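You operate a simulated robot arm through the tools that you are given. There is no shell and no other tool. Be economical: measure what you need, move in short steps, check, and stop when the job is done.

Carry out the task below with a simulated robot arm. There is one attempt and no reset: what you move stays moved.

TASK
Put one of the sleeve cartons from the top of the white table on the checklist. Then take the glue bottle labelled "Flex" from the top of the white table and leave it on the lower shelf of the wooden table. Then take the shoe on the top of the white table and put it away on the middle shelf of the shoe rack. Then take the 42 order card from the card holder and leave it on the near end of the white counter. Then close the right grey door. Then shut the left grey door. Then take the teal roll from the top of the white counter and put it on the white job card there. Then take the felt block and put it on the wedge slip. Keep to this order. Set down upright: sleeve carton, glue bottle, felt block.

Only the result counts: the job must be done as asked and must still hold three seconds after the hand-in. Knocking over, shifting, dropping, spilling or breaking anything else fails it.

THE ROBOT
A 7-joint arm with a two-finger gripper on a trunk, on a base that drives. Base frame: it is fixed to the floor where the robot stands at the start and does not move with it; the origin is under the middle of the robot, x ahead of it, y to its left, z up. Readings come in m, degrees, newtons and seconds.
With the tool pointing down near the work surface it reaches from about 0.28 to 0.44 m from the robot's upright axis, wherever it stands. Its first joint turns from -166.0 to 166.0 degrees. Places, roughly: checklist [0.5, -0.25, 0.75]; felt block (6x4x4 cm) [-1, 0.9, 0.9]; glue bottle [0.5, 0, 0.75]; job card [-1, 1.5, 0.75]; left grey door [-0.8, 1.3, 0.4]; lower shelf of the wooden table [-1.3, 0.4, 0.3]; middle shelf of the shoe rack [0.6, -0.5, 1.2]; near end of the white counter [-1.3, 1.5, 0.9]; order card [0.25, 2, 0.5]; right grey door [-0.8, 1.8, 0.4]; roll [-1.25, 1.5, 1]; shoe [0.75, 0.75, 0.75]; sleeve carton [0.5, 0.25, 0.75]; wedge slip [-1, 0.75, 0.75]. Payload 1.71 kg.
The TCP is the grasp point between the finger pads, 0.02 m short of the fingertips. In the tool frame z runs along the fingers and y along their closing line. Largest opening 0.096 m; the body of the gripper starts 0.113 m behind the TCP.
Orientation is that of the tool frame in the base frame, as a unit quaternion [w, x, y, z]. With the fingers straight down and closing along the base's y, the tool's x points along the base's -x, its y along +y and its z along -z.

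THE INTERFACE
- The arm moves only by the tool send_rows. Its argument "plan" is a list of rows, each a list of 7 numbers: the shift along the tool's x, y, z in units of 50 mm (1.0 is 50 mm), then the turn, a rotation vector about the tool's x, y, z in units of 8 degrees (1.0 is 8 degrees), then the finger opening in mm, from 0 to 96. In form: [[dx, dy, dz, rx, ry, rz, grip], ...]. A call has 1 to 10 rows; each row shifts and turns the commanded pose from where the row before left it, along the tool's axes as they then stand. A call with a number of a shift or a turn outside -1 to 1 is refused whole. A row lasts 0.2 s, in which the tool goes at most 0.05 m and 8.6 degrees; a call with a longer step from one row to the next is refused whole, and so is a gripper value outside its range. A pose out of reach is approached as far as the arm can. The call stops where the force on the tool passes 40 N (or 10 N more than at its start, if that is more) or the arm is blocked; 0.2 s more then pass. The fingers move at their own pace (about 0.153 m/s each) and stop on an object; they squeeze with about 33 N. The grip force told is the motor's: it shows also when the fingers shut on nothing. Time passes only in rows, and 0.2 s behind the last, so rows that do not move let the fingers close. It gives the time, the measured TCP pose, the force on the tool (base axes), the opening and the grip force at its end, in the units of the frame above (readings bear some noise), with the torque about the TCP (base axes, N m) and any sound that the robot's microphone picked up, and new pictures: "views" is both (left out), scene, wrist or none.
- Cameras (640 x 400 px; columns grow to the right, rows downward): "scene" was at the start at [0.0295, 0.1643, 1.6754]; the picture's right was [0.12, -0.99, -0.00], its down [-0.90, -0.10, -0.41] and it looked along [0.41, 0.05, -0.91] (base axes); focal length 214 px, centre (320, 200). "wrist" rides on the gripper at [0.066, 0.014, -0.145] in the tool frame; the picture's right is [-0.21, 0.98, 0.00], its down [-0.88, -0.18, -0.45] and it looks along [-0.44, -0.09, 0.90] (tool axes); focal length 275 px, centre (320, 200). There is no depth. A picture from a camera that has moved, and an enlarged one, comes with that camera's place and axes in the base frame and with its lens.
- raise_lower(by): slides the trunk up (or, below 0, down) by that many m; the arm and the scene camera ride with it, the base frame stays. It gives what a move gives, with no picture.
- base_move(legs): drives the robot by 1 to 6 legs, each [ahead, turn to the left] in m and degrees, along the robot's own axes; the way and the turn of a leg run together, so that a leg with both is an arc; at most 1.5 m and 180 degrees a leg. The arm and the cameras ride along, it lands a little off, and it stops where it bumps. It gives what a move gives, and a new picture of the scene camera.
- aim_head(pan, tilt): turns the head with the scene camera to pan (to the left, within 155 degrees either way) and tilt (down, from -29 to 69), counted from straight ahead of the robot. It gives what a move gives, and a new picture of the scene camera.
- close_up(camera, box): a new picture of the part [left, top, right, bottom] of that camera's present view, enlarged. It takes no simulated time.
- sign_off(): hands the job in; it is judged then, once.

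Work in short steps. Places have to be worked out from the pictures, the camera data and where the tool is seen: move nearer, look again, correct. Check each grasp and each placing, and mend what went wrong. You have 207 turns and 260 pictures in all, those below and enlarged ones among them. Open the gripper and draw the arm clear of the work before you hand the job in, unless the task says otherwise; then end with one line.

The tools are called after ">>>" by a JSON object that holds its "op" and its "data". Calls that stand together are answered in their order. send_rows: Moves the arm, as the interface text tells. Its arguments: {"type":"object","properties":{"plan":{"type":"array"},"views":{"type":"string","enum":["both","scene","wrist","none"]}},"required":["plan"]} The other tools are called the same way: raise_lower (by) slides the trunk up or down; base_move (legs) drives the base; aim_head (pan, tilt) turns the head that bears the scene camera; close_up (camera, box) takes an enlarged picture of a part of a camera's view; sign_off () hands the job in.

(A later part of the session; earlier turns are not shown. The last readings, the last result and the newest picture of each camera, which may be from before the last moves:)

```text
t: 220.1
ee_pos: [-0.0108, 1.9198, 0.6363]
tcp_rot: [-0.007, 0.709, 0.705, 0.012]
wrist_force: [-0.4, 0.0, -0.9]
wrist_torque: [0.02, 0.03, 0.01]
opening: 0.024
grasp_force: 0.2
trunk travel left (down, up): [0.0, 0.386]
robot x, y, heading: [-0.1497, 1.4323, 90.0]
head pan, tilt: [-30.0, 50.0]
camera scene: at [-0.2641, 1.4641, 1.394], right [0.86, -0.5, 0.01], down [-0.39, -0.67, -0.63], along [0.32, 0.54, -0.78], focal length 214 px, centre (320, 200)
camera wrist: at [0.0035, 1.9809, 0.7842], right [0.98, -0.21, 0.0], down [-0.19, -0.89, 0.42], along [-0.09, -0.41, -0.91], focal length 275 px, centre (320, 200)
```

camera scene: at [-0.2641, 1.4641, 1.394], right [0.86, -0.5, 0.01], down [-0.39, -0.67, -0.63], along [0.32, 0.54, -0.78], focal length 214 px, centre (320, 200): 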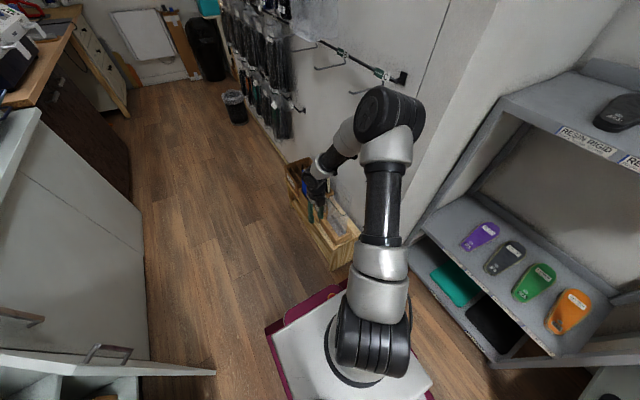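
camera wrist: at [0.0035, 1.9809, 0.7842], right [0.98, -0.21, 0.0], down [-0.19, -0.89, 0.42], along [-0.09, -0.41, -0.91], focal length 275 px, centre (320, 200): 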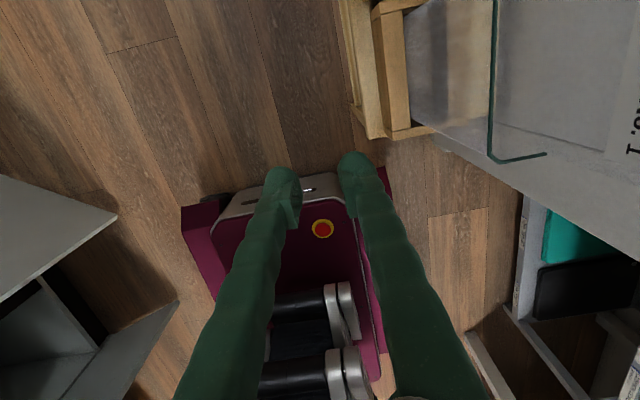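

Move north along the box's west side to y≈2.12, then east over the card.

>>> {"op": "send_rows", "data": {"plan": [[0.8, 0, 0, 0, 0, 0, 24], [0.8, 0, 0, 0, 0, 0, 24], [0.8, 0, 0, 0, 0, 0, 24], [0.8, 0, 0, 0, 0, 0, 24], [0.8, 0, 0, 0, 0, 0, 24], [0, 0.8, 0, 0, 0, 0, 24], [0, 0.8, 0, 0, 0, 0, 24], [0, 0.7, 0, 0, 0, 0, 24], [0, 0, 0, 0, 0, 0, 24]]}}

```text
t: 222.1
ee_pos: [0.0965, 2.1197, 0.6451]
tcp_rot: [-0.007, 0.71, 0.704, 0.012]
wrist_force: [0.7, -0.6, 0.5]
wrist_torque: [0.01, -0.04, -0.05]
opening: 0.0241
grasp_force: 0.0
out of reach, approached as far as the arm can: row 8
trunk travel left (down, up): [0.0, 0.386]
robot x, y, heading: [-0.1465, 1.4299, 89.9]
head pan, tilt: [-30.0, 50.0]
camera scene: at [-0.2645, 1.4641, 1.394], right [0.86, -0.5, 0.01], down [-0.39, -0.67, -0.63], along [0.32, 0.54, -0.78], focal length 214 px, centre (320, 200)
camera wrist: at [0.1111, 2.1813, 0.7914], right [0.98, -0.21, 0.0], down [-0.2, -0.89, 0.42], along [-0.09, -0.41, -0.91], focal length 275 px, centre (320, 200)
```

scene: 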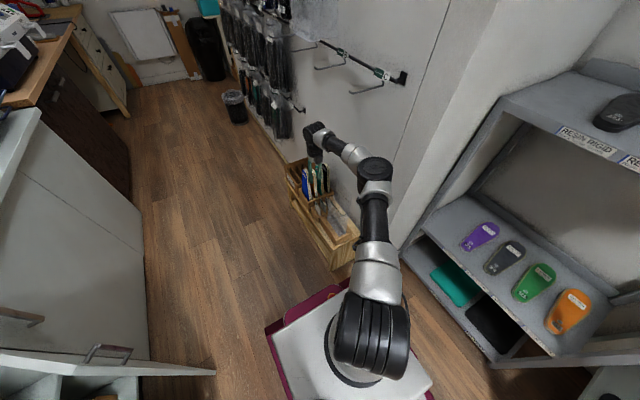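
wrist: 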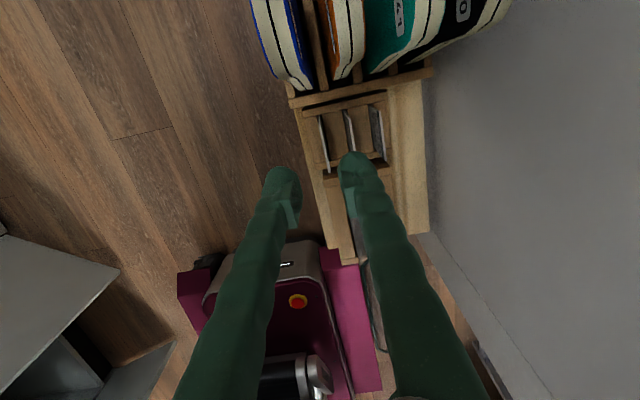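

Near the reach limit. Pull back 8 cm, drive ahead 8 cm, and look again.

>>> {"op": "send_rows", "data": {"plan": [[-0.8, 0, 0, 0, 0, 0, 24], [-0.8, 0, 0, 0, 0, 0, 24], [0, 0, 0, 0, 0, 0, 24]], "views": "none"}}

>>> {"op": "base_move", "data": {"legs": [[0.08, 0]]}}

>>> {"op": "send_rows", "data": {"plan": [[0, 0, 0, 0, 0, 0, 24], [0, 0, 0, 0, 0, 0, 24]], "views": "wrist"}}

>>> {"op": "close_up", "data": {"camera": "wrist", "box": [260, 60, 460, 220]}}

```text
t: 222.9
ee_pos: [0.096, 2.0405, 0.6425]
tcp_rot: [-0.008, 0.71, 0.704, 0.013]
wrist_force: [0.1, 0.7, 0.1]
wrist_torque: [-0.02, 0.01, 0.02]
opening: 0.0242
grasp_force: 0.1
trunk travel left (down, up): [0.0, 0.386]
robot x, y, heading: [-0.1496, 1.431, 89.8]
head pan, tilt: [-30.0, 50.0]
```

```text
t: 224.0
ee_pos: [0.0974, 2.1202, 0.6427]
tcp_rot: [-0.008, 0.71, 0.704, 0.012]
wrist_force: [1.4, -0.7, -0.9]
wrist_torque: [0.06, 0.02, 0.04]
opening: 0.0241
grasp_force: 0.1
trunk travel left (down, up): [0.0, 0.386]
robot x, y, heading: [-0.1489, 1.5085, 89.6]
head pan, tilt: [-30.0, 50.0]
camera scene: at [-0.2639, 1.5428, 1.394], right [0.86, -0.5, 0.01], down [-0.39, -0.67, -0.63], along [0.32, 0.54, -0.78], focal length 214 px, centre (320, 200)
```

scene: 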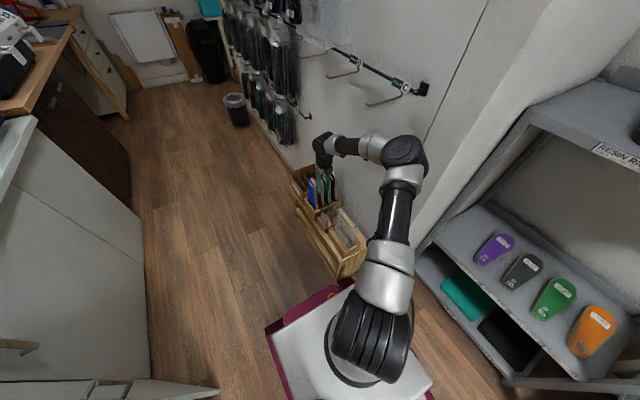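

```text
t: 224.6
ee_pos: [0.0978, 2.1115, 0.6506]
tcp_rot: [-0.012, 0.71, 0.703, 0.017]
wrist_force: [-0.2, -0.6, 0.4]
wrist_torque: [0.0, -0.03, 0.03]
opening: 0.0242
grasp_force: 0.1
trunk travel left (down, up): [0.0, 0.386]
robot x, y, heading: [-0.1513, 1.5123, 89.8]
head pan, tilt: [-30.0, 50.0]
camera wrist: at [0.1123, 2.1697, 0.7998], right [0.98, -0.21, 0.0], down [-0.2, -0.89, 0.41], along [-0.09, -0.4, -0.91], focal length 275 px, centre (320, 200)
```

wrist: 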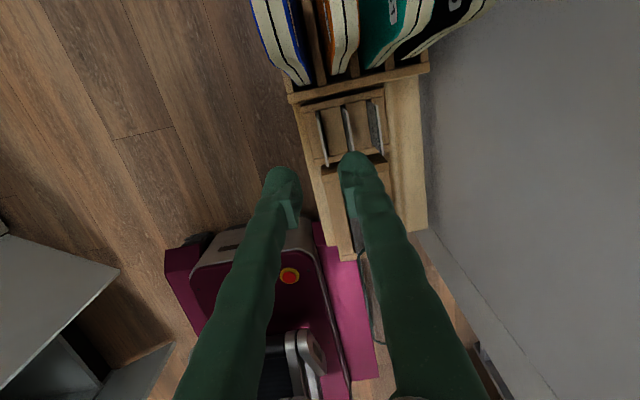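

```text
2.50 times, centred on (360, 140) of wrist
camera zoom: at [0.1123, 2.1697, 0.7998], right [0.98, -0.21, 0.0], down [-0.2, -0.89, 0.41], along [-0.09, -0.4, -0.91], focal length 688 px, centre (220, 350)
```

zoom: 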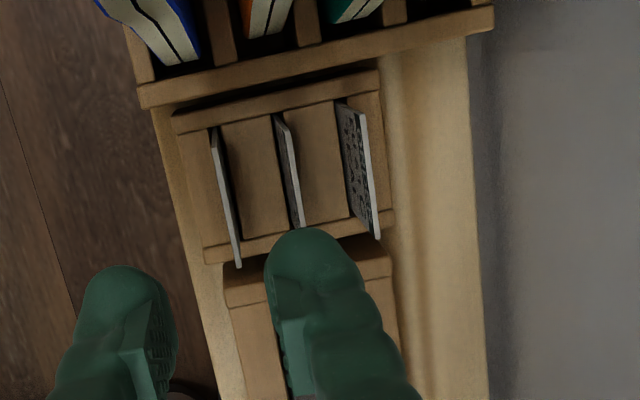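

Card 42 lies directly below (x≈0.098, y 2.05–2.13). Level the tool, shift to y≈2.095 and lower to z≈0.46.

>>> {"op": "send_rows", "data": {"plan": [[-0.33, 0, 0, 0.05, -0.29, 0, 24], [0, 0, 0.9, 0, 0, 0, 24], [0, 0, 0.9, 0, 0, 0, 24], [0, 0, 0.9, 0, 0, 0, 24], [0, 0, 0.9, 0, 0, 0, 24], [0, 0, 0, 0, 0, 0, 24]]}}

>>> {"op": "close_up", "data": {"camera": "wrist", "box": [240, 40, 440, 200]}}

```text
t: 226.0
ee_pos: [0.0978, 2.099, 0.4658]
tcp_rot: [0.0, 0.71, 0.704, 0.0]
wrist_force: [-0.2, 0.2, -0.6]
wrist_torque: [-0.02, 0.01, -0.03]
opening: 0.0239
grasp_force: 0.1
trunk travel left (down, up): [0.0, 0.386]
robot x, y, heading: [-0.1472, 1.5098, 89.7]
head pan, tilt: [-30.0, 50.0]
camera scene: at [-0.2637, 1.5438, 1.394], right [0.86, -0.5, 0.01], down [-0.39, -0.67, -0.63], along [0.32, 0.54, -0.78], focal length 214 px, centre (320, 200)
camera wrist: at [0.1146, 2.1626, 0.6125], right [0.98, -0.21, 0.0], down [-0.19, -0.88, 0.44], along [-0.1, -0.43, -0.9], focal length 275 px, centre (320, 200)
```

scene: 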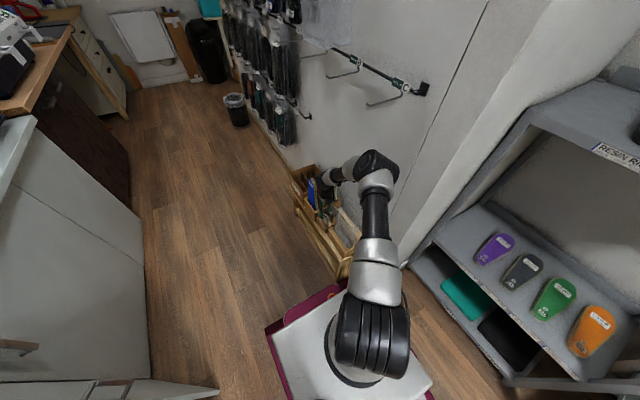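
wrist: 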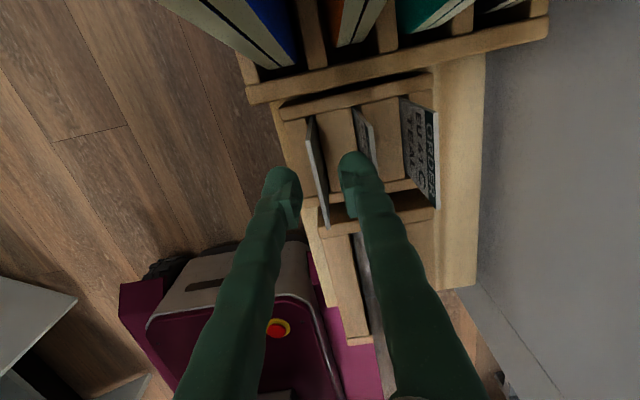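

```text
2.50 times, centred on (340, 120) of wrist
camera zoom: at [0.1146, 2.1626, 0.6125], right [0.98, -0.21, 0.0], down [-0.19, -0.88, 0.44], along [-0.1, -0.43, -0.9], focal length 688 px, centre (270, 400)
```

zoom: 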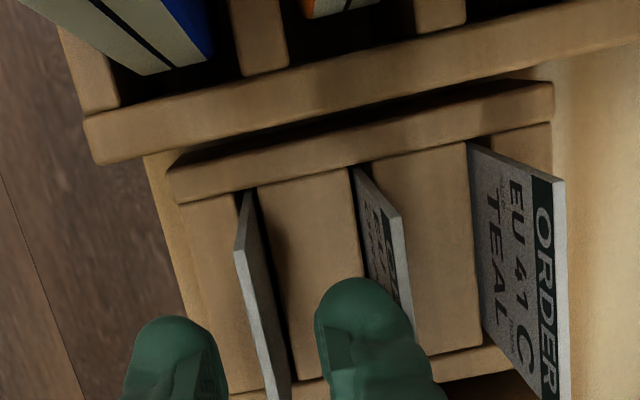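

Card centred between the fingers; card 41/39 clear. Lower 6 cm and pinch.

>>> {"op": "send_rows", "data": {"plan": [[0, 0, 0.5, 0, 0, 0, 24], [0, 0, 0.5, 0, 0, 0, 24], [0, 0, 0.27, 0, 0, 0, 24], [0, 0, 0, 0, 0, 0, 24], [0, 0, 0, 0, 0, 0, 0], [0, 0, 0, 0, 0, 0, 0]], "views": "wrist"}}

```text
t: 226.9
ee_pos: [0.1008, 2.0907, 0.4199]
tcp_rot: [-0.007, 0.71, 0.704, 0.005]
wrist_force: [-1.2, 0.2, -0.9]
wrist_torque: [0.06, -0.05, 0.0]
opening: 0.024
grasp_force: 0.1
trunk travel left (down, up): [0.0, 0.386]
robot x, y, heading: [-0.1516, 1.5068, 90.0]
head pan, tilt: [-30.0, 50.0]
stopped in row 4: the force on the tool passed its limit at 43 N (the readings are from after the stop); the commanded pose is now the measured one
camera wrist: at [0.1159, 2.153, 0.5658], right [0.98, -0.22, 0.0], down [-0.19, -0.88, 0.43], along [-0.1, -0.42, -0.9], focal length 275 px, centre (320, 200)
```

wrist: 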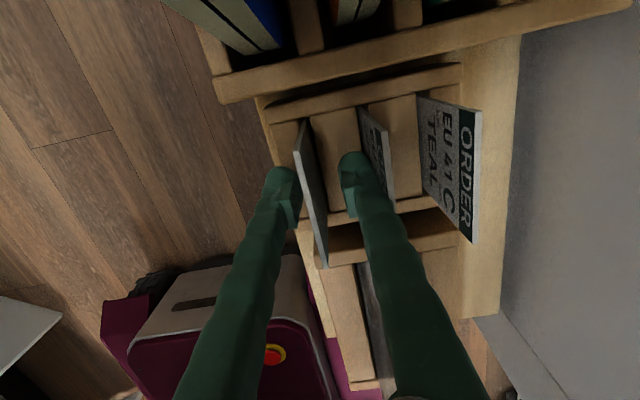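

Fingertips touched the block; the card is between the fingers. Close here.

>>> {"op": "send_rows", "data": {"plan": [[0, 0, 0.08, 0, 0, 0, 24], [0, 0, 0, 0, 0, 0, 0], [0, 0, 0, 0, 0, 0, 0], [0, 0, 0, 0, 0, 0, 0]], "views": "wrist"}}

```text
t: 227.9
ee_pos: [0.099, 2.0917, 0.4135]
tcp_rot: [-0.007, 0.711, 0.704, 0.006]
wrist_force: [0.6, 0.4, 0.1]
wrist_torque: [-0.02, 0.01, -0.04]
opening: 0.0061
grasp_force: 29.6
trunk travel left (down, up): [0.0, 0.386]
robot x, y, heading: [-0.1523, 1.5118, 89.8]
head pan, tilt: [-30.0, 50.0]
camera wrist: at [0.1151, 2.1536, 0.5609], right [0.98, -0.22, -0.01], down [-0.19, -0.88, 0.43], along [-0.1, -0.42, -0.9], focal length 275 px, centre (320, 200)
```

wrist: 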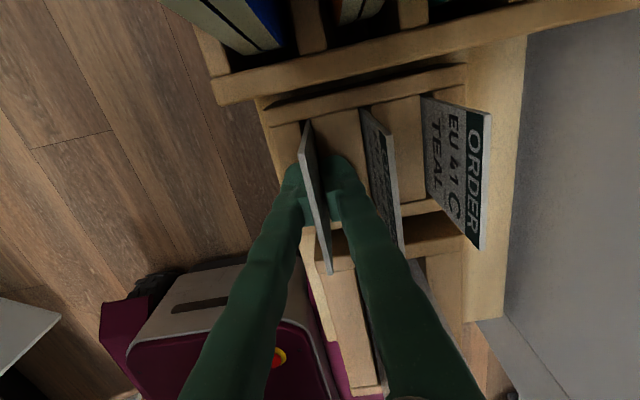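

Pinched. Lift straight up.

>>> {"op": "send_rows", "data": {"plan": [[0, 0, -0.3, 0, 0, 0, 0], [0, 0, -0.5, 0, 0, 0, 0], [0, 0, -0.6, 0, 0, 0, 0], [0, 0, -0.8, 0, 0, 0, 0], [0, 0, -0.9, 0, 0, 0, 0], [0, 0, -0.9, 0, 0, 0, 0], [0, 0, 0, 0, 0, 0, 0]], "views": "wrist"}}

```text
t: 229.6
ee_pos: [0.1006, 2.0871, 0.614]
tcp_rot: [-0.007, 0.711, 0.703, 0.006]
wrist_force: [-0.2, -0.4, -0.7]
wrist_torque: [-0.03, -0.03, 0.01]
opening: 0.0059
grasp_force: 29.6
trunk travel left (down, up): [0.0, 0.386]
robot x, y, heading: [-0.1522, 1.5096, 89.7]
head pan, tilt: [-30.0, 50.0]
camera wrist: at [0.1168, 2.1502, 0.7602], right [0.98, -0.22, 0.0], down [-0.19, -0.88, 0.43], along [-0.1, -0.42, -0.9], focal length 275 px, centre (320, 200)
```

wrist: 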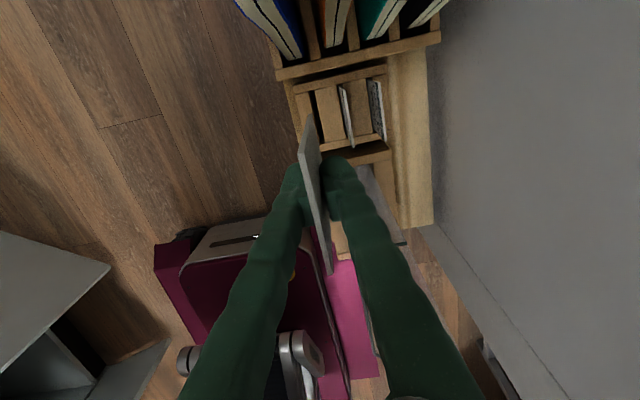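

Card 42 is out. Move it west away from the box, then raise the trunk and look at the counter.

>>> {"op": "send_rows", "data": {"plan": [[0, -0.9, -0.2, 0, 0, 0, 0], [0, -0.9, -0.2, 0, 0, 0, 0], [0, -0.9, -0.2, 0, 0, 0, 0], [-0.5, -0.8, 0, 0, 0, 0, 0], [-0.5, -0.8, 0, 0, 0, 0, 0], [-0.8, 0, 0, 0, 0, 0, 0], [-0.8, 0, 0, 0, 0, 0, 0], [0, 0, 0, 0, 0, 0, 0]], "views": "none"}}

>>> {"op": "raise_lower", "data": {"by": 0.386}}

>>> {"op": "aim_head", "data": {"pan": 80, "tilt": 45}}

```text
t: 231.3
ee_pos: [-0.1162, 1.9602, 0.6434]
tcp_rot: [-0.006, 0.711, 0.703, 0.006]
wrist_force: [-0.4, 0.1, -0.1]
wrist_torque: [0.01, 0.01, 0.01]
opening: 0.0059
grasp_force: 29.6
trunk travel left (down, up): [0.0, 0.386]
robot x, y, heading: [-0.1498, 1.512, 90.0]
head pan, tilt: [-30.0, 50.0]
```

```text
t: 235.1
ee_pos: [-0.1162, 1.9601, 1.028]
tcp_rot: [-0.007, 0.711, 0.703, 0.006]
wrist_force: [0.0, 0.3, 0.2]
wrist_torque: [-0.03, -0.01, -0.02]
opening: 0.006
grasp_force: 29.6
trunk travel left (down, up): [-0.386, 0.0]
robot x, y, heading: [-0.1461, 1.5113, 90.0]
head pan, tilt: [-30.0, 50.0]
```

```text
t: 236.9
ee_pos: [-0.1163, 1.9608, 1.0278]
tcp_rot: [-0.007, 0.711, 0.704, 0.005]
wrist_force: [0.0, -0.6, -0.5]
wrist_torque: [0.01, 0.02, 0.01]
opening: 0.0059
grasp_force: 29.9
trunk travel left (down, up): [-0.386, 0.0]
robot x, y, heading: [-0.1502, 1.5118, 89.6]
head pan, tilt: [80.0, 45.0]
camera scene: at [-0.3827, 1.4979, 1.7862], right [0.18, 0.98, -0.02], down [0.7, -0.14, -0.7], along [-0.7, 0.12, -0.71], focal length 214 px, centre (320, 200)
```

scene: 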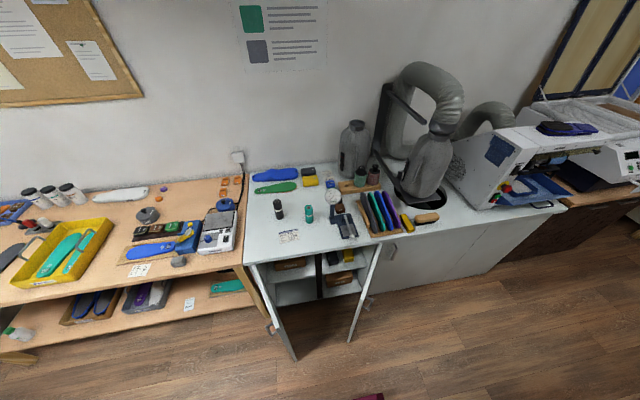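

>>> {"op": "close_up", "data": {"camera": "scene", "box": [230, 150, 450, 290]}}

>>> {"op": "close_up", "data": {"camera": "scene", "box": [230, 220, 420, 370]}}

>>> {"op": "close_up", "data": {"camera": "scene", "box": [90, 170, 260, 300]}}

```text
2.86 times, centred on (340, 220) of scene
camera zoom: at [-0.3827, 1.4979, 1.7862], right [0.18, 0.98, -0.02], down [0.7, -0.14, -0.7], along [-0.7, 0.12, -0.71], focal length 613 px, centre (263, 143)
```

zoom: 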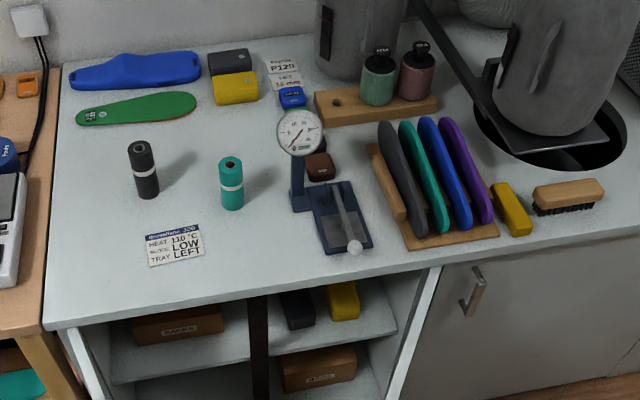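

```text
2.67 times, centred on (325, 295) of scene
camera zoom: at [-0.3827, 1.4979, 1.7862], right [0.18, 0.98, -0.02], down [0.7, -0.14, -0.7], along [-0.7, 0.12, -0.71], focal length 572 px, centre (307, -53)
```

zoom: 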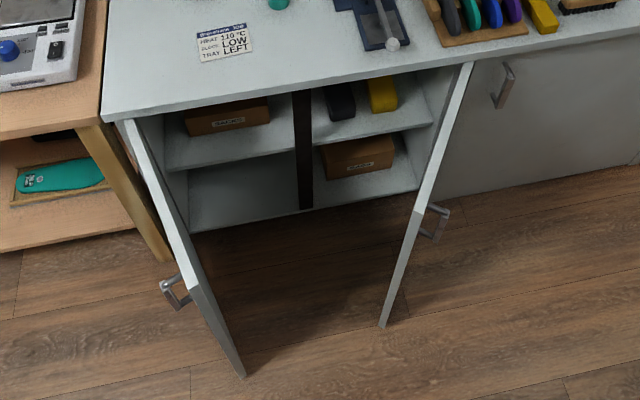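

```text
3.08 times, centred on (175, 235) of scene
camera zoom: at [-0.3827, 1.4979, 1.7862], right [0.18, 0.98, -0.02], down [0.7, -0.14, -0.7], along [-0.7, 0.12, -0.71], focal length 660 px, centre (766, 92)
```

zoom: 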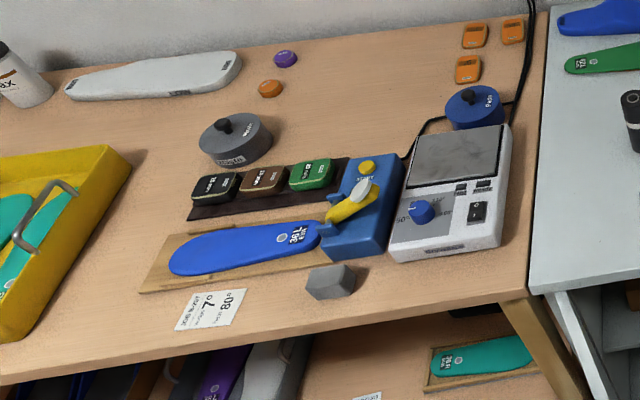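

The counter's near (left) end has a free area around [-1.04,1.31], left of the job card ([-1.04,1.45]). Turn toward the counter and stand before it.

>>> {"op": "base_move", "data": {"legs": [[0, 115], [0.15, 0], [0, -25]]}}

>>> {"op": "send_rows", "data": {"plan": [[0, 0, -0.5, 0, 0, 1, 0], [0, 0, -0.5, 0, 0, 1, 0], [0, 0, -0.5, 0, 0, 1, 0], [0, 0, -0.5, 0, 0, 1, 0], [0, 0, -0.5, 0, 0, 1, 0], [0, 0, -0.5, 0, 0, 1, 0], [0, 0, 0, 0, 0, 1, 0], [0, 0, 0, 0, 0, 1, 0], [0, 0, 0, 0, 0, 1, 0], [0, 0, 0, 0, 0, 1, 0]]}}

```text
t: 245.6
ee_pos: [-0.7286, 1.4703, 1.0301]
tcp_rot: [-0.011, -0.003, 1.0, -0.001]
wrist_force: [0.7, -0.1, 0.2]
wrist_torque: [0.01, 0.07, -0.01]
opening: 0.006
grasp_force: 29.8
trunk travel left (down, up): [-0.386, 0.0]
robot x, y, heading: [-0.2837, 1.4472, -179.1]
head pan, tilt: [80.0, 45.0]
camera scene: at [-0.2538, 1.2095, 1.7859], right [-0.99, 0.16, -0.01], down [0.12, 0.7, -0.7], along [-0.11, -0.7, -0.71], focal length 214 px, centre (320, 200)
```

scene: 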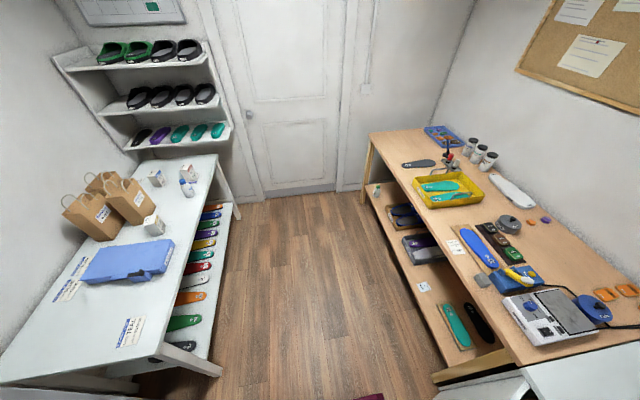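

```text
t: 247.8
ee_pos: [-0.7139, 1.4721, 1.1839]
tcp_rot: [-0.012, 0.641, 0.767, -0.011]
wrist_force: [-0.2, -0.2, -0.2]
wrist_torque: [0.0, 0.02, 0.0]
opening: 0.0063
grasp_force: 29.3
trunk travel left (down, up): [-0.386, 0.0]
robot x, y, heading: [-0.279, 1.4427, -179.3]
head pan, tilt: [80.0, 45.0]
camera scene: at [-0.2626, 1.2104, 1.7861], right [-0.99, 0.16, -0.02], down [0.13, 0.7, -0.7], along [-0.1, -0.7, -0.71], focal length 214 px, centre (320, 200)
camera wrist: at [-0.7053, 1.5387, 1.3293], right [1.0, -0.03, -0.03], down [-0.01, -0.9, 0.45], along [-0.04, -0.44, -0.89], focal length 275 px, centre (320, 200)
```

scene: 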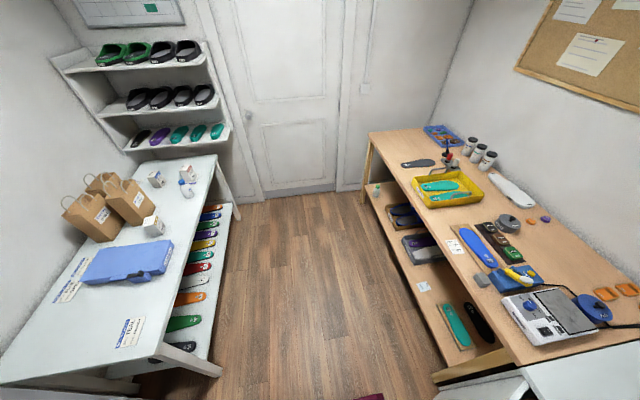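
wrist: 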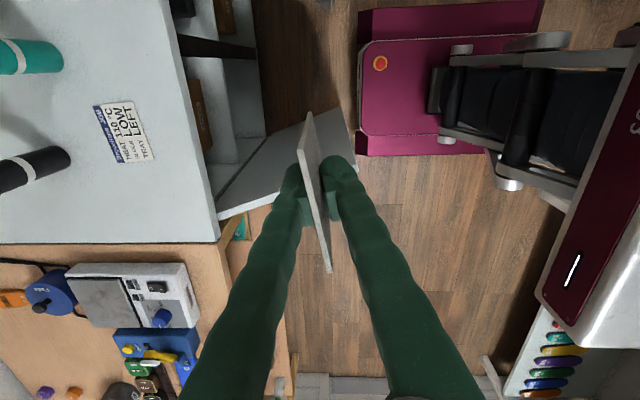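

Everything else looks intact. Now roll the tool so it points toward -x, 65° from vertical, with the card nearly flat.

>>> {"op": "send_rows", "data": {"plan": [[0, 0, 0, 0, 0, 0.9, 0], [0, 0, 0, 0.8, 0, 0.37, 0], [0, 0, 0, 1, 0, 0, 0], [0, 0, 0, 1, 0, 0, 0], [0, 0, 0, 1, 0, 0, 0], [0, 0, 0, 1, 0, 0, 0], [0, 0, 0, 1, 0, 0, 0], [0, 0, 0, 1, 0, 0, 0], [0, 0, 0, 1, 0, 0, 0], [0, 0, 0, 0, 0, 0, 0]]}}

>>> {"op": "aim_head", "data": {"pan": -5, "tilt": 50}}

```text
t: 250.0
ee_pos: [-0.8293, 1.4892, 1.2156]
tcp_rot: [-0.379, 0.595, 0.597, -0.382]
wrist_force: [0.6, 0.2, 0.6]
wrist_torque: [0.0, 0.04, -0.01]
opening: 0.006
grasp_force: 29.7
out of reach, approached as far as the arm can: row 6, 7, 8, 9
trunk travel left (down, up): [-0.386, 0.0]
robot x, y, heading: [-0.2835, 1.4423, -179.7]
head pan, tilt: [80.0, 45.0]
camera scene: at [-0.2615, 1.2105, 1.7862], right [-0.99, 0.16, -0.02], down [0.13, 0.7, -0.7], along [-0.1, -0.7, -0.71], focal length 214 px, centre (320, 200)
camera wrist: at [-0.6914, 1.5552, 1.2645], right [0.41, -0.21, -0.89], down [0.33, -0.87, 0.36], along [-0.85, -0.44, -0.29], focal length 275 px, centre (320, 200)
```

scene: 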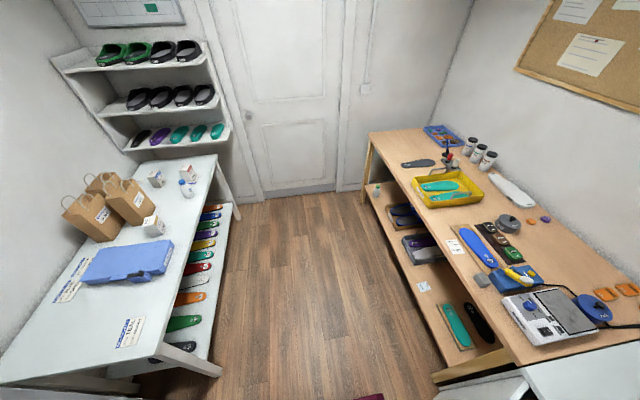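
wrist: 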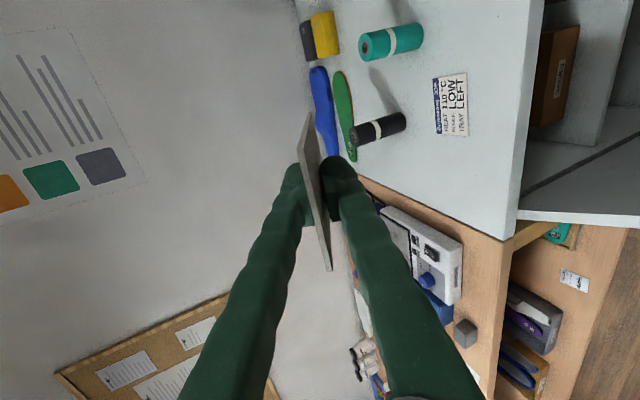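

```text
t: 251.6
ee_pos: [-0.8316, 1.4895, 1.2157]
tcp_rot: [-0.379, 0.595, 0.598, -0.381]
wrist_force: [-0.8, 0.2, -0.3]
wrist_torque: [-0.01, 0.02, 0.03]
opening: 0.0063
grasp_force: 30.0
trunk travel left (down, up): [-0.386, 0.0]
robot x, y, heading: [-0.2804, 1.4402, -179.2]
head pan, tilt: [-5.0, 50.0]
camera scene: at [-0.3262, 1.2967, 1.7782], right [0.08, 1.0, 0.0], down [0.77, -0.06, -0.63], along [-0.63, 0.05, -0.78], focal length 214 px, centre (320, 200)
```

scene: 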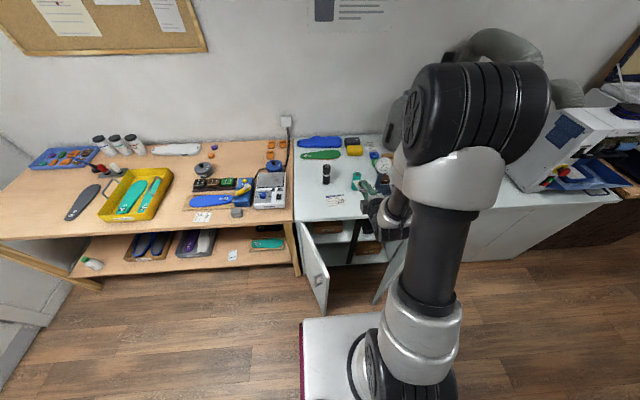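

Orientation reached. Move sideways to y≈1.31, then forward/down to just above the counter's near end.

>>> {"op": "send_rows", "data": {"plan": [[-0.9, 0, 0, 0, 0, 0, 0], [-0.9, 0, 0, 0, 0, 0, 0], [-0.9, 0, 0, 0, 0, 0, 0], [-0.9, 0, 0, 0, 0, 0, 0], [0, 0.46, 0.75, 0, 0, 0, 0], [0, 0.46, 0.75, 0, 0, 0, 0], [0, 0.46, 0.75, 0, 0, 0, 0], [0, 0.46, 0.75, 0, 0, 0, 0], [0, 0.46, 0.75, 0, 0, 0, 0], [0, 0, 0, 0, 0, 0, 0]]}}

```text
t: 253.8
ee_pos: [-0.9465, 1.3082, 1.0258]
tcp_rot: [-0.374, 0.598, 0.599, -0.379]
wrist_force: [0.7, 0.1, 0.3]
wrist_torque: [-0.01, -0.02, 0.0]
opening: 0.0061
grasp_force: 29.6
out of reach, approached as far as the arm can: row 1
trunk travel left (down, up): [-0.386, 0.0]
robot x, y, heading: [-0.2839, 1.4441, -179.6]
head pan, tilt: [-5.0, 50.0]
camera scene: at [-0.3251, 1.2971, 1.7784], right [0.08, 1.0, 0.0], down [0.77, -0.06, -0.63], along [-0.63, 0.05, -0.78], focal length 214 px, centre (320, 200)
camera wrist: at [-0.8086, 1.3748, 1.0755], right [0.43, -0.21, -0.88], down [0.32, -0.87, 0.36], along [-0.84, -0.44, -0.3], focal length 275 px, centre (320, 200)
```

scene: 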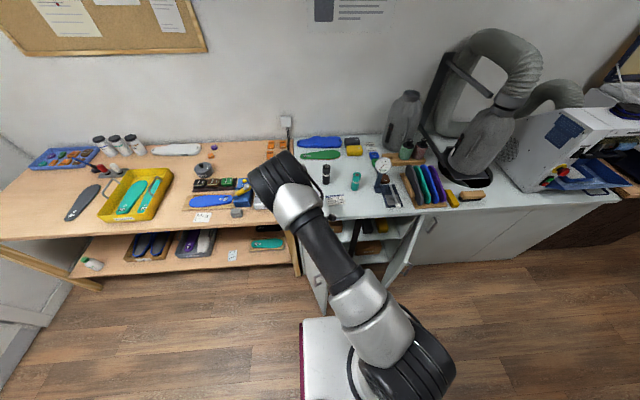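
wrist: 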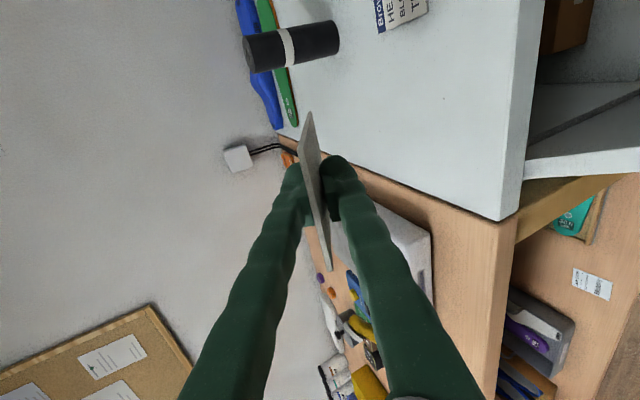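

Counter left edge is y≈1.245, front edge x≈-0.92. Continue to [-1.0,1.32,0.96], then feel down.

>>> {"op": "send_rows", "data": {"plan": [[0.12, 0.38, 0.76, 0, 0, 0, 0], [0.12, 0.38, 0.76, 0, 0, 0, 0], [0, 0, 0, 0, 0, 0, 0]], "views": "wrist"}}

>>> {"op": "send_rows", "data": {"plan": [[0, 0.12, 0.055, 0, 0, 0, 0], [0, 0.12, 0.055, 0, 0, 0, 0], [0, 0, 0, 0, 0, 0, 0]], "views": "scene"}}

```text
t: 254.6
ee_pos: [-0.9965, 1.3178, 0.9587]
tcp_rot: [-0.374, 0.599, 0.599, -0.379]
wrist_force: [0.2, -0.3, -0.6]
wrist_torque: [-0.04, -0.04, -0.02]
opening: 0.006
grasp_force: 29.9
trunk travel left (down, up): [-0.386, 0.0]
robot x, y, heading: [-0.2836, 1.442, -179.3]
head pan, tilt: [-5.0, 50.0]
camera wrist: at [-0.8593, 1.3836, 1.009], right [0.43, -0.21, -0.88], down [0.32, -0.87, 0.36], along [-0.84, -0.44, -0.3], focal length 275 px, centre (320, 200)
```

wrist: 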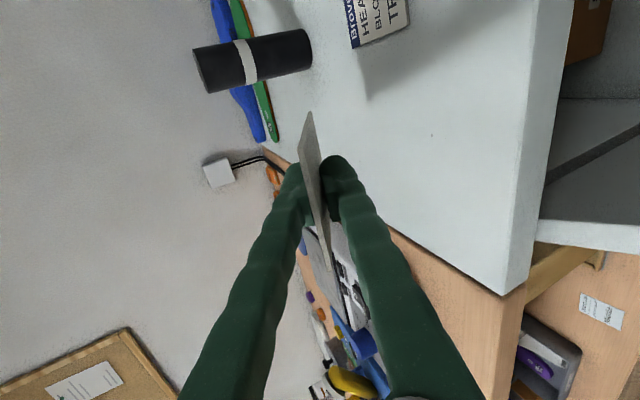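

```text
t: 255.4
ee_pos: [-0.9982, 1.3187, 0.9451]
tcp_rot: [-0.374, 0.599, 0.6, -0.377]
wrist_force: [-0.2, -0.3, -0.9]
wrist_torque: [-0.02, 0.01, 0.01]
opening: 0.0062
grasp_force: 29.2
trunk travel left (down, up): [-0.386, 0.0]
robot x, y, heading: [-0.2803, 1.441, -179.3]
head pan, tilt: [-5.0, 50.0]
camera scene: at [-0.3261, 1.2968, 1.7783], right [0.08, 1.0, 0.0], down [0.77, -0.06, -0.63], along [-0.63, 0.05, -0.78], focal length 214 px, centre (320, 200)
```

scene: 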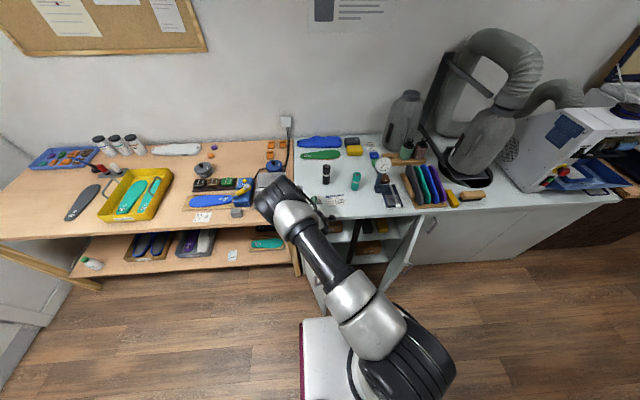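

>>> {"op": "send_rows", "data": {"plan": [[0, 0.09, 0.042, 0, 0, 0, 0], [0, 0.09, 0.042, 0, 0, 0, 0], [0, 0, 0, 0, 0, 0, 0]], "views": "wrist"}}

```text
t: 256.2
ee_pos: [-0.9971, 1.3178, 0.9352]
tcp_rot: [-0.374, 0.599, 0.598, -0.379]
wrist_force: [0.1, 0.4, -0.3]
wrist_torque: [0.01, 0.02, 0.02]
opening: 0.0058
grasp_force: 30.1
trunk travel left (down, up): [-0.386, 0.0]
robot x, y, heading: [-0.2779, 1.4433, -179.2]
head pan, tilt: [-5.0, 50.0]
camera wrist: at [-0.8592, 1.3845, 0.9858], right [0.43, -0.21, -0.88], down [0.32, -0.87, 0.36], along [-0.84, -0.44, -0.3], focal length 275 px, centre (320, 200)
```

wrist: 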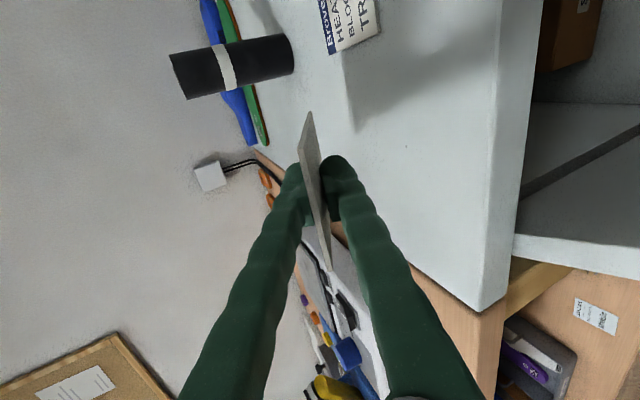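

Re-triangulating the counter corner gives z≈0.86. Lower further.

>>> {"op": "send_rows", "data": {"plan": [[0, 0.18, 0.084, 0, 0, 0, 0], [0, 0.18, 0.084, 0, 0, 0, 0], [0, 0.09, 0.042, 0, 0, 0, 0], [0, 0, 0, 0, 0, 0, 0]], "views": "wrist"}}

```text
t: 257.2
ee_pos: [-0.9969, 1.318, 0.9107]
tcp_rot: [-0.374, 0.599, 0.599, -0.377]
wrist_force: [0.0, -0.4, 0.0]
wrist_torque: [0.03, 0.01, 0.01]
opening: 0.006
grasp_force: 29.3
trunk travel left (down, up): [-0.386, 0.0]
robot x, y, heading: [-0.2828, 1.4432, -179.6]
head pan, tilt: [-5.0, 50.0]
camera wrist: at [-0.8596, 1.3852, 0.9614], right [0.43, -0.21, -0.88], down [0.32, -0.87, 0.36], along [-0.84, -0.44, -0.31], focal length 275 px, centre (320, 200)
```

wrist: 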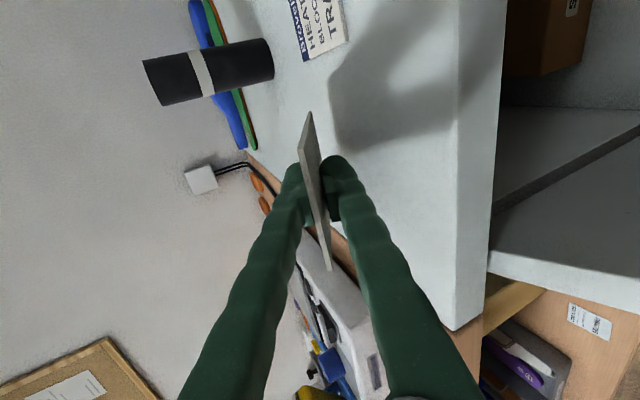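

>>> {"op": "send_rows", "data": {"plan": [[0, 0.11, 0.05, 0, 0, 0, 0], [0, 0.11, 0.05, 0, 0, 0, 0], [0, 0.09, 0.042, 0, 0, 0, 0], [0, 0, 0, 0, 0, 0, 0]], "views": "wrist"}}

```text
t: 258.2
ee_pos: [-0.9967, 1.3197, 0.894]
tcp_rot: [-0.374, 0.598, 0.6, -0.377]
wrist_force: [-0.2, 0.3, 0.1]
wrist_torque: [0.01, 0.01, 0.02]
opening: 0.0058
grasp_force: 29.3
trunk travel left (down, up): [-0.386, 0.0]
robot x, y, heading: [-0.2837, 1.4461, -179.2]
head pan, tilt: [-5.0, 50.0]
camera wrist: at [-0.8592, 1.3848, 0.9448], right [0.43, -0.21, -0.88], down [0.32, -0.87, 0.36], along [-0.84, -0.44, -0.3], focal length 275 px, centre (320, 200)
```

wrist: 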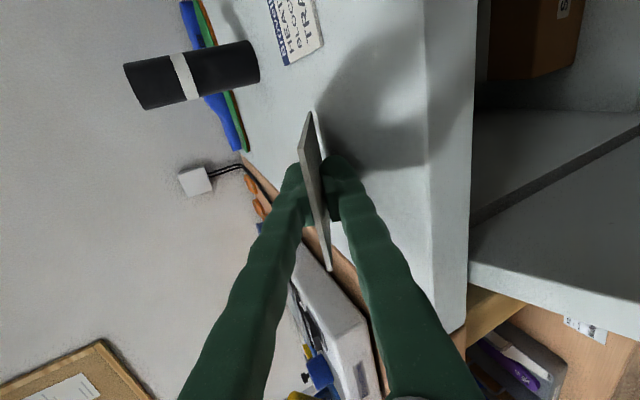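

>>> {"op": "send_rows", "data": {"plan": [[0, 0.08, 0.037, 0, 0, 0, 0], [0, 0.08, 0.037, 0, 0, 0, 0], [0, 0.08, 0.037, 0, 0, 0, 0], [0, 0, 0, 0, 0, 0, 0]], "views": "wrist"}}

```text
t: 259.2
ee_pos: [-0.9971, 1.3184, 0.8819]
tcp_rot: [-0.374, 0.597, 0.599, -0.38]
wrist_force: [0.7, 0.5, 9.0]
wrist_torque: [0.04, 0.48, -0.02]
opening: 0.0061
grasp_force: 29.5
trunk travel left (down, up): [-0.386, 0.0]
robot x, y, heading: [-0.2784, 1.4411, -179.5]
head pan, tilt: [-5.0, 50.0]
camera wrist: at [-0.8593, 1.384, 0.9323], right [0.42, -0.21, -0.88], down [0.33, -0.87, 0.36], along [-0.85, -0.44, -0.3], focal length 275 px, centre (320, 200)
```

wrist: 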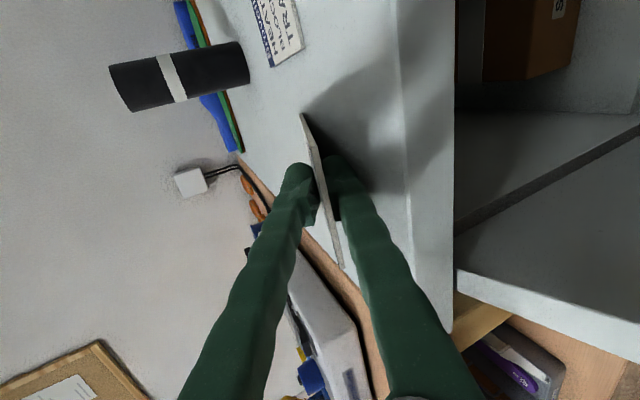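

Contact. Open modestly so the card drops, then slide the fingers out horizontally.

>>> {"op": "send_rows", "data": {"plan": [[0, 0, 0, 0, 0, 0, 16], [0, 0, 0, 0, 0, 0, 16], [0, 0.2, -0.42, 0, 0, 0, 16], [0, 0.25, -0.54, 0, 0, 0, 16], [0, 0, 0, 0, 0, 0, 16]], "views": "wrist"}}

```text
t: 260.4
ee_pos: [-0.9417, 1.3183, 0.8797]
tcp_rot: [-0.374, 0.599, 0.599, -0.377]
wrist_force: [-4.8, -0.1, 16.0]
wrist_torque: [0.02, 0.25, 0.06]
opening: 0.0059
grasp_force: 0.1
trunk travel left (down, up): [-0.386, 0.0]
robot x, y, heading: [-0.2808, 1.4443, -179.6]
head pan, tilt: [-5.0, 50.0]
camera wrist: at [-0.8037, 1.3843, 0.932], right [0.43, -0.21, -0.88], down [0.32, -0.87, 0.36], along [-0.84, -0.44, -0.31], focal length 275 px, centre (320, 200)
```

wrist: 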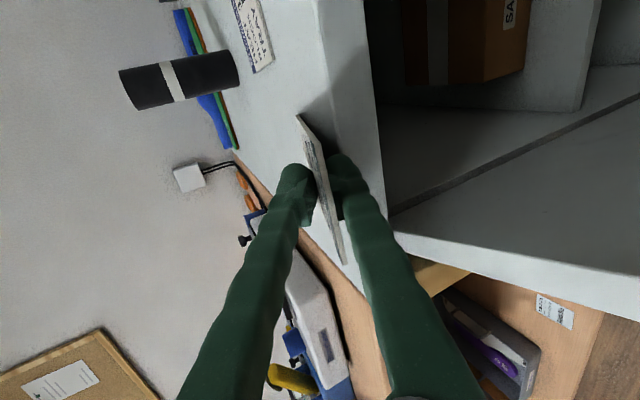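

The lower finger was resting on the counter so it couldn't open and the card came along. Re-grip, lift 2 cm, go back inward, and release at that height.

>>> {"op": "send_rows", "data": {"plan": [[0, 0, 0, 0, 0, 0, 0], [0, 0, 0, 0, 0, 0, 0], [0, -0.36, -0.17, 0, 0, 0, 0], [0, -0.5, 0.7, 0, 0, 0, 0], [0, -0.2, 0.8, 0, 0, 0, 0], [0, 0, 0, 0, 0, 0, 0]], "views": "wrist"}}

```text
t: 261.8
ee_pos: [-1.0263, 1.3181, 0.8992]
tcp_rot: [-0.374, 0.599, 0.599, -0.378]
wrist_force: [0.3, -0.4, 0.2]
wrist_torque: [-0.01, -0.01, 0.0]
opening: 0.0061
grasp_force: 29.5
trunk travel left (down, up): [-0.386, 0.0]
robot x, y, heading: [-0.2821, 1.4441, -179.6]
head pan, tilt: [-5.0, 50.0]
camera wrist: at [-0.8885, 1.3835, 0.9509], right [0.43, -0.21, -0.88], down [0.32, -0.87, 0.36], along [-0.84, -0.44, -0.31], focal length 275 px, centre (320, 200)
```

wrist: 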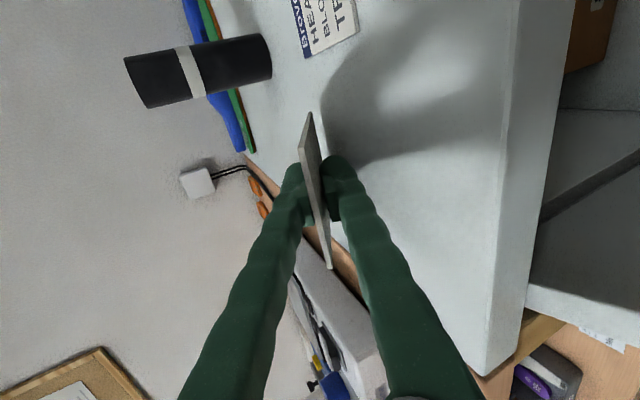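

>>> {"op": "send_rows", "data": {"plan": [[0, 0, 0, 0, 0, 0, 26], [0, 0, 0, 0, 0, 0, 26], [0, 0, 0, 0, 0, 0, 26]], "views": "wrist"}}

```text
t: 262.6
ee_pos: [-1.0261, 1.3176, 0.8992]
tcp_rot: [-0.374, 0.599, 0.599, -0.377]
wrist_force: [0.4, 0.2, -0.1]
wrist_torque: [-0.01, -0.01, -0.03]
opening: 0.0259
grasp_force: 0.1
trunk travel left (down, up): [-0.386, 0.0]
robot x, y, heading: [-0.2809, 1.4436, -179.4]
head pan, tilt: [-5.0, 50.0]
camera wrist: at [-0.8885, 1.3835, 0.9507], right [0.43, -0.21, -0.88], down [0.32, -0.87, 0.36], along [-0.84, -0.44, -0.31], focal length 275 px, centre (320, 200)
```

wrist: 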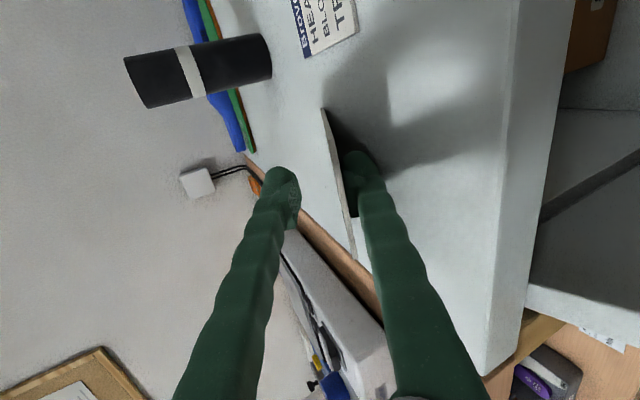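

Card rests on the lower finger. Withdraw 5 cm and look.

>>> {"op": "send_rows", "data": {"plan": [[0, 0.3, -0.6, 0, 0, 0, 26], [0, 0.1, -0.5, 0, 0, 0, 26], [0, 0, 0, 0, 0, 0, 26]], "views": "wrist"}}

```text
t: 263.4
ee_pos: [-0.9693, 1.3206, 0.906]
tcp_rot: [-0.374, 0.598, 0.6, -0.378]
wrist_force: [0.7, -0.5, -0.2]
wrist_torque: [-0.02, 0.04, 0.0]
opening: 0.026
grasp_force: 0.1
trunk travel left (down, up): [-0.386, 0.0]
robot x, y, heading: [-0.2843, 1.4406, -179.4]
head pan, tilt: [-5.0, 50.0]
camera wrist: at [-0.8326, 1.3861, 0.9557], right [0.43, -0.21, -0.88], down [0.32, -0.87, 0.36], along [-0.84, -0.44, -0.3], focal length 275 px, centre (320, 200)
```

wrist: 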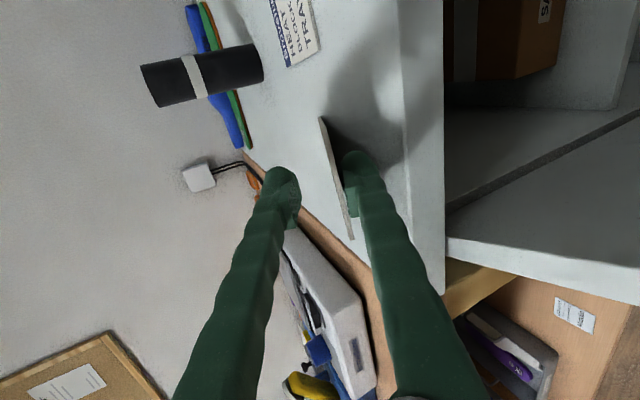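

The card drags along. Move in again a little, raise and tilt the fingers steeper so it slides off onto the counter.

>>> {"op": "send_rows", "data": {"plan": [[0, -0.1, 0.6, 0, 0, 0, 26], [0, -0.45, 0.2, -0.9, 0, 0, 26], [0, -0.2, 0, -1, 0, 0, 26], [0, -0.2, 0, -1, 0, 0, 26], [0, 0, 0, -1, 0, 0, 26], [0, 0, 0, -0.8, 0, 0, 26], [0, 0, 0, 0, 0, 0, 26]]}}

```text
t: 265.0
ee_pos: [-1.0293, 1.3204, 0.9293]
tcp_rot: [-0.16, 0.688, 0.688, -0.165]
wrist_force: [-0.2, 0.2, 0.7]
wrist_torque: [0.03, 0.05, -0.01]
opening: 0.0261
grasp_force: 0.1
trunk travel left (down, up): [-0.386, 0.0]
robot x, y, heading: [-0.2821, 1.4429, -179.2]
head pan, tilt: [-5.0, 50.0]
camera scene: at [-0.3261, 1.296, 1.7782], right [0.08, 1.0, 0.0], down [0.77, -0.06, -0.63], along [-0.63, 0.05, -0.78], focal length 214 px, centre (320, 200)
camera wrist: at [-0.951, 1.3856, 1.0537], right [0.88, -0.21, -0.44], down [0.04, -0.87, 0.48], along [-0.48, -0.44, -0.76], focal length 275 px, centre (320, 200)
```

scene: 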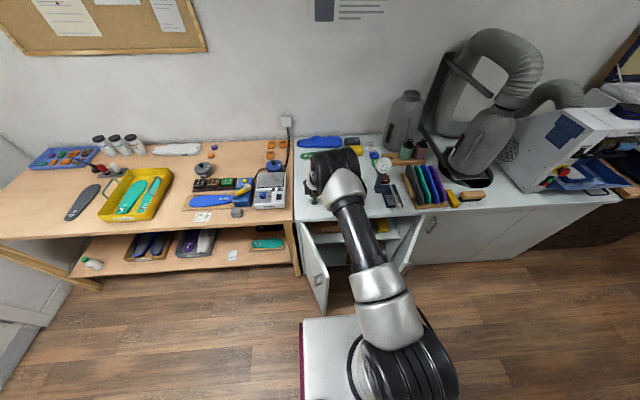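
wrist: 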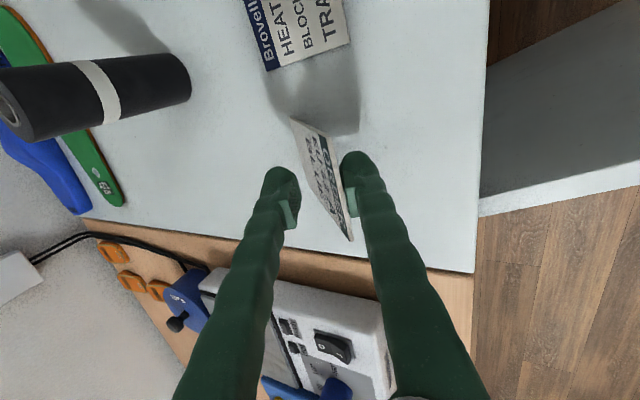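

Card stands leaning on the rear finger. Lift straight up so it falls flat.

>>> {"op": "send_rows", "data": {"plan": [[0, -0.3, -0.5, 0, 0, 0, 26], [0, -0.4, -0.75, 0, 0, 0, 26], [0, -0.4, -0.75, 0, 0, 0, 26], [0, -0.4, -0.75, 0, 0, 0, 26], [0, 0, 0, 0, 0, 0, 26]], "views": "wrist"}}

```text
t: 266.2
ee_pos: [-1.0363, 1.3174, 1.0842]
tcp_rot: [-0.16, 0.687, 0.689, -0.164]
wrist_force: [-0.2, -0.2, -0.4]
wrist_torque: [0.0, 0.0, -0.01]
opening: 0.026
grasp_force: 0.0
trunk travel left (down, up): [-0.386, 0.0]
robot x, y, heading: [-0.2817, 1.4419, -179.4]
head pan, tilt: [-5.0, 50.0]
camera wrist: at [-0.9574, 1.3844, 1.2085], right [0.88, -0.21, -0.44], down [0.04, -0.87, 0.49], along [-0.48, -0.44, -0.76], focal length 275 px, centre (320, 200)
```

wrist: 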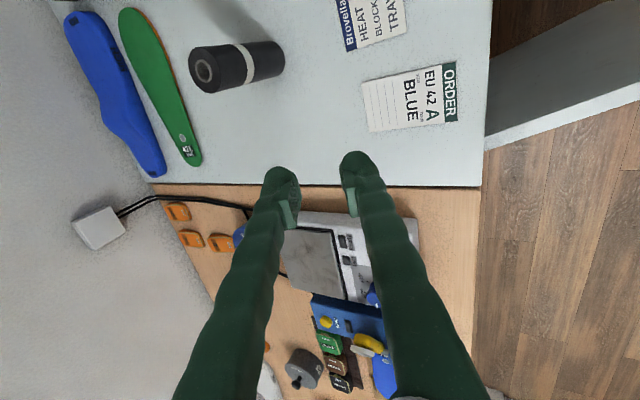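

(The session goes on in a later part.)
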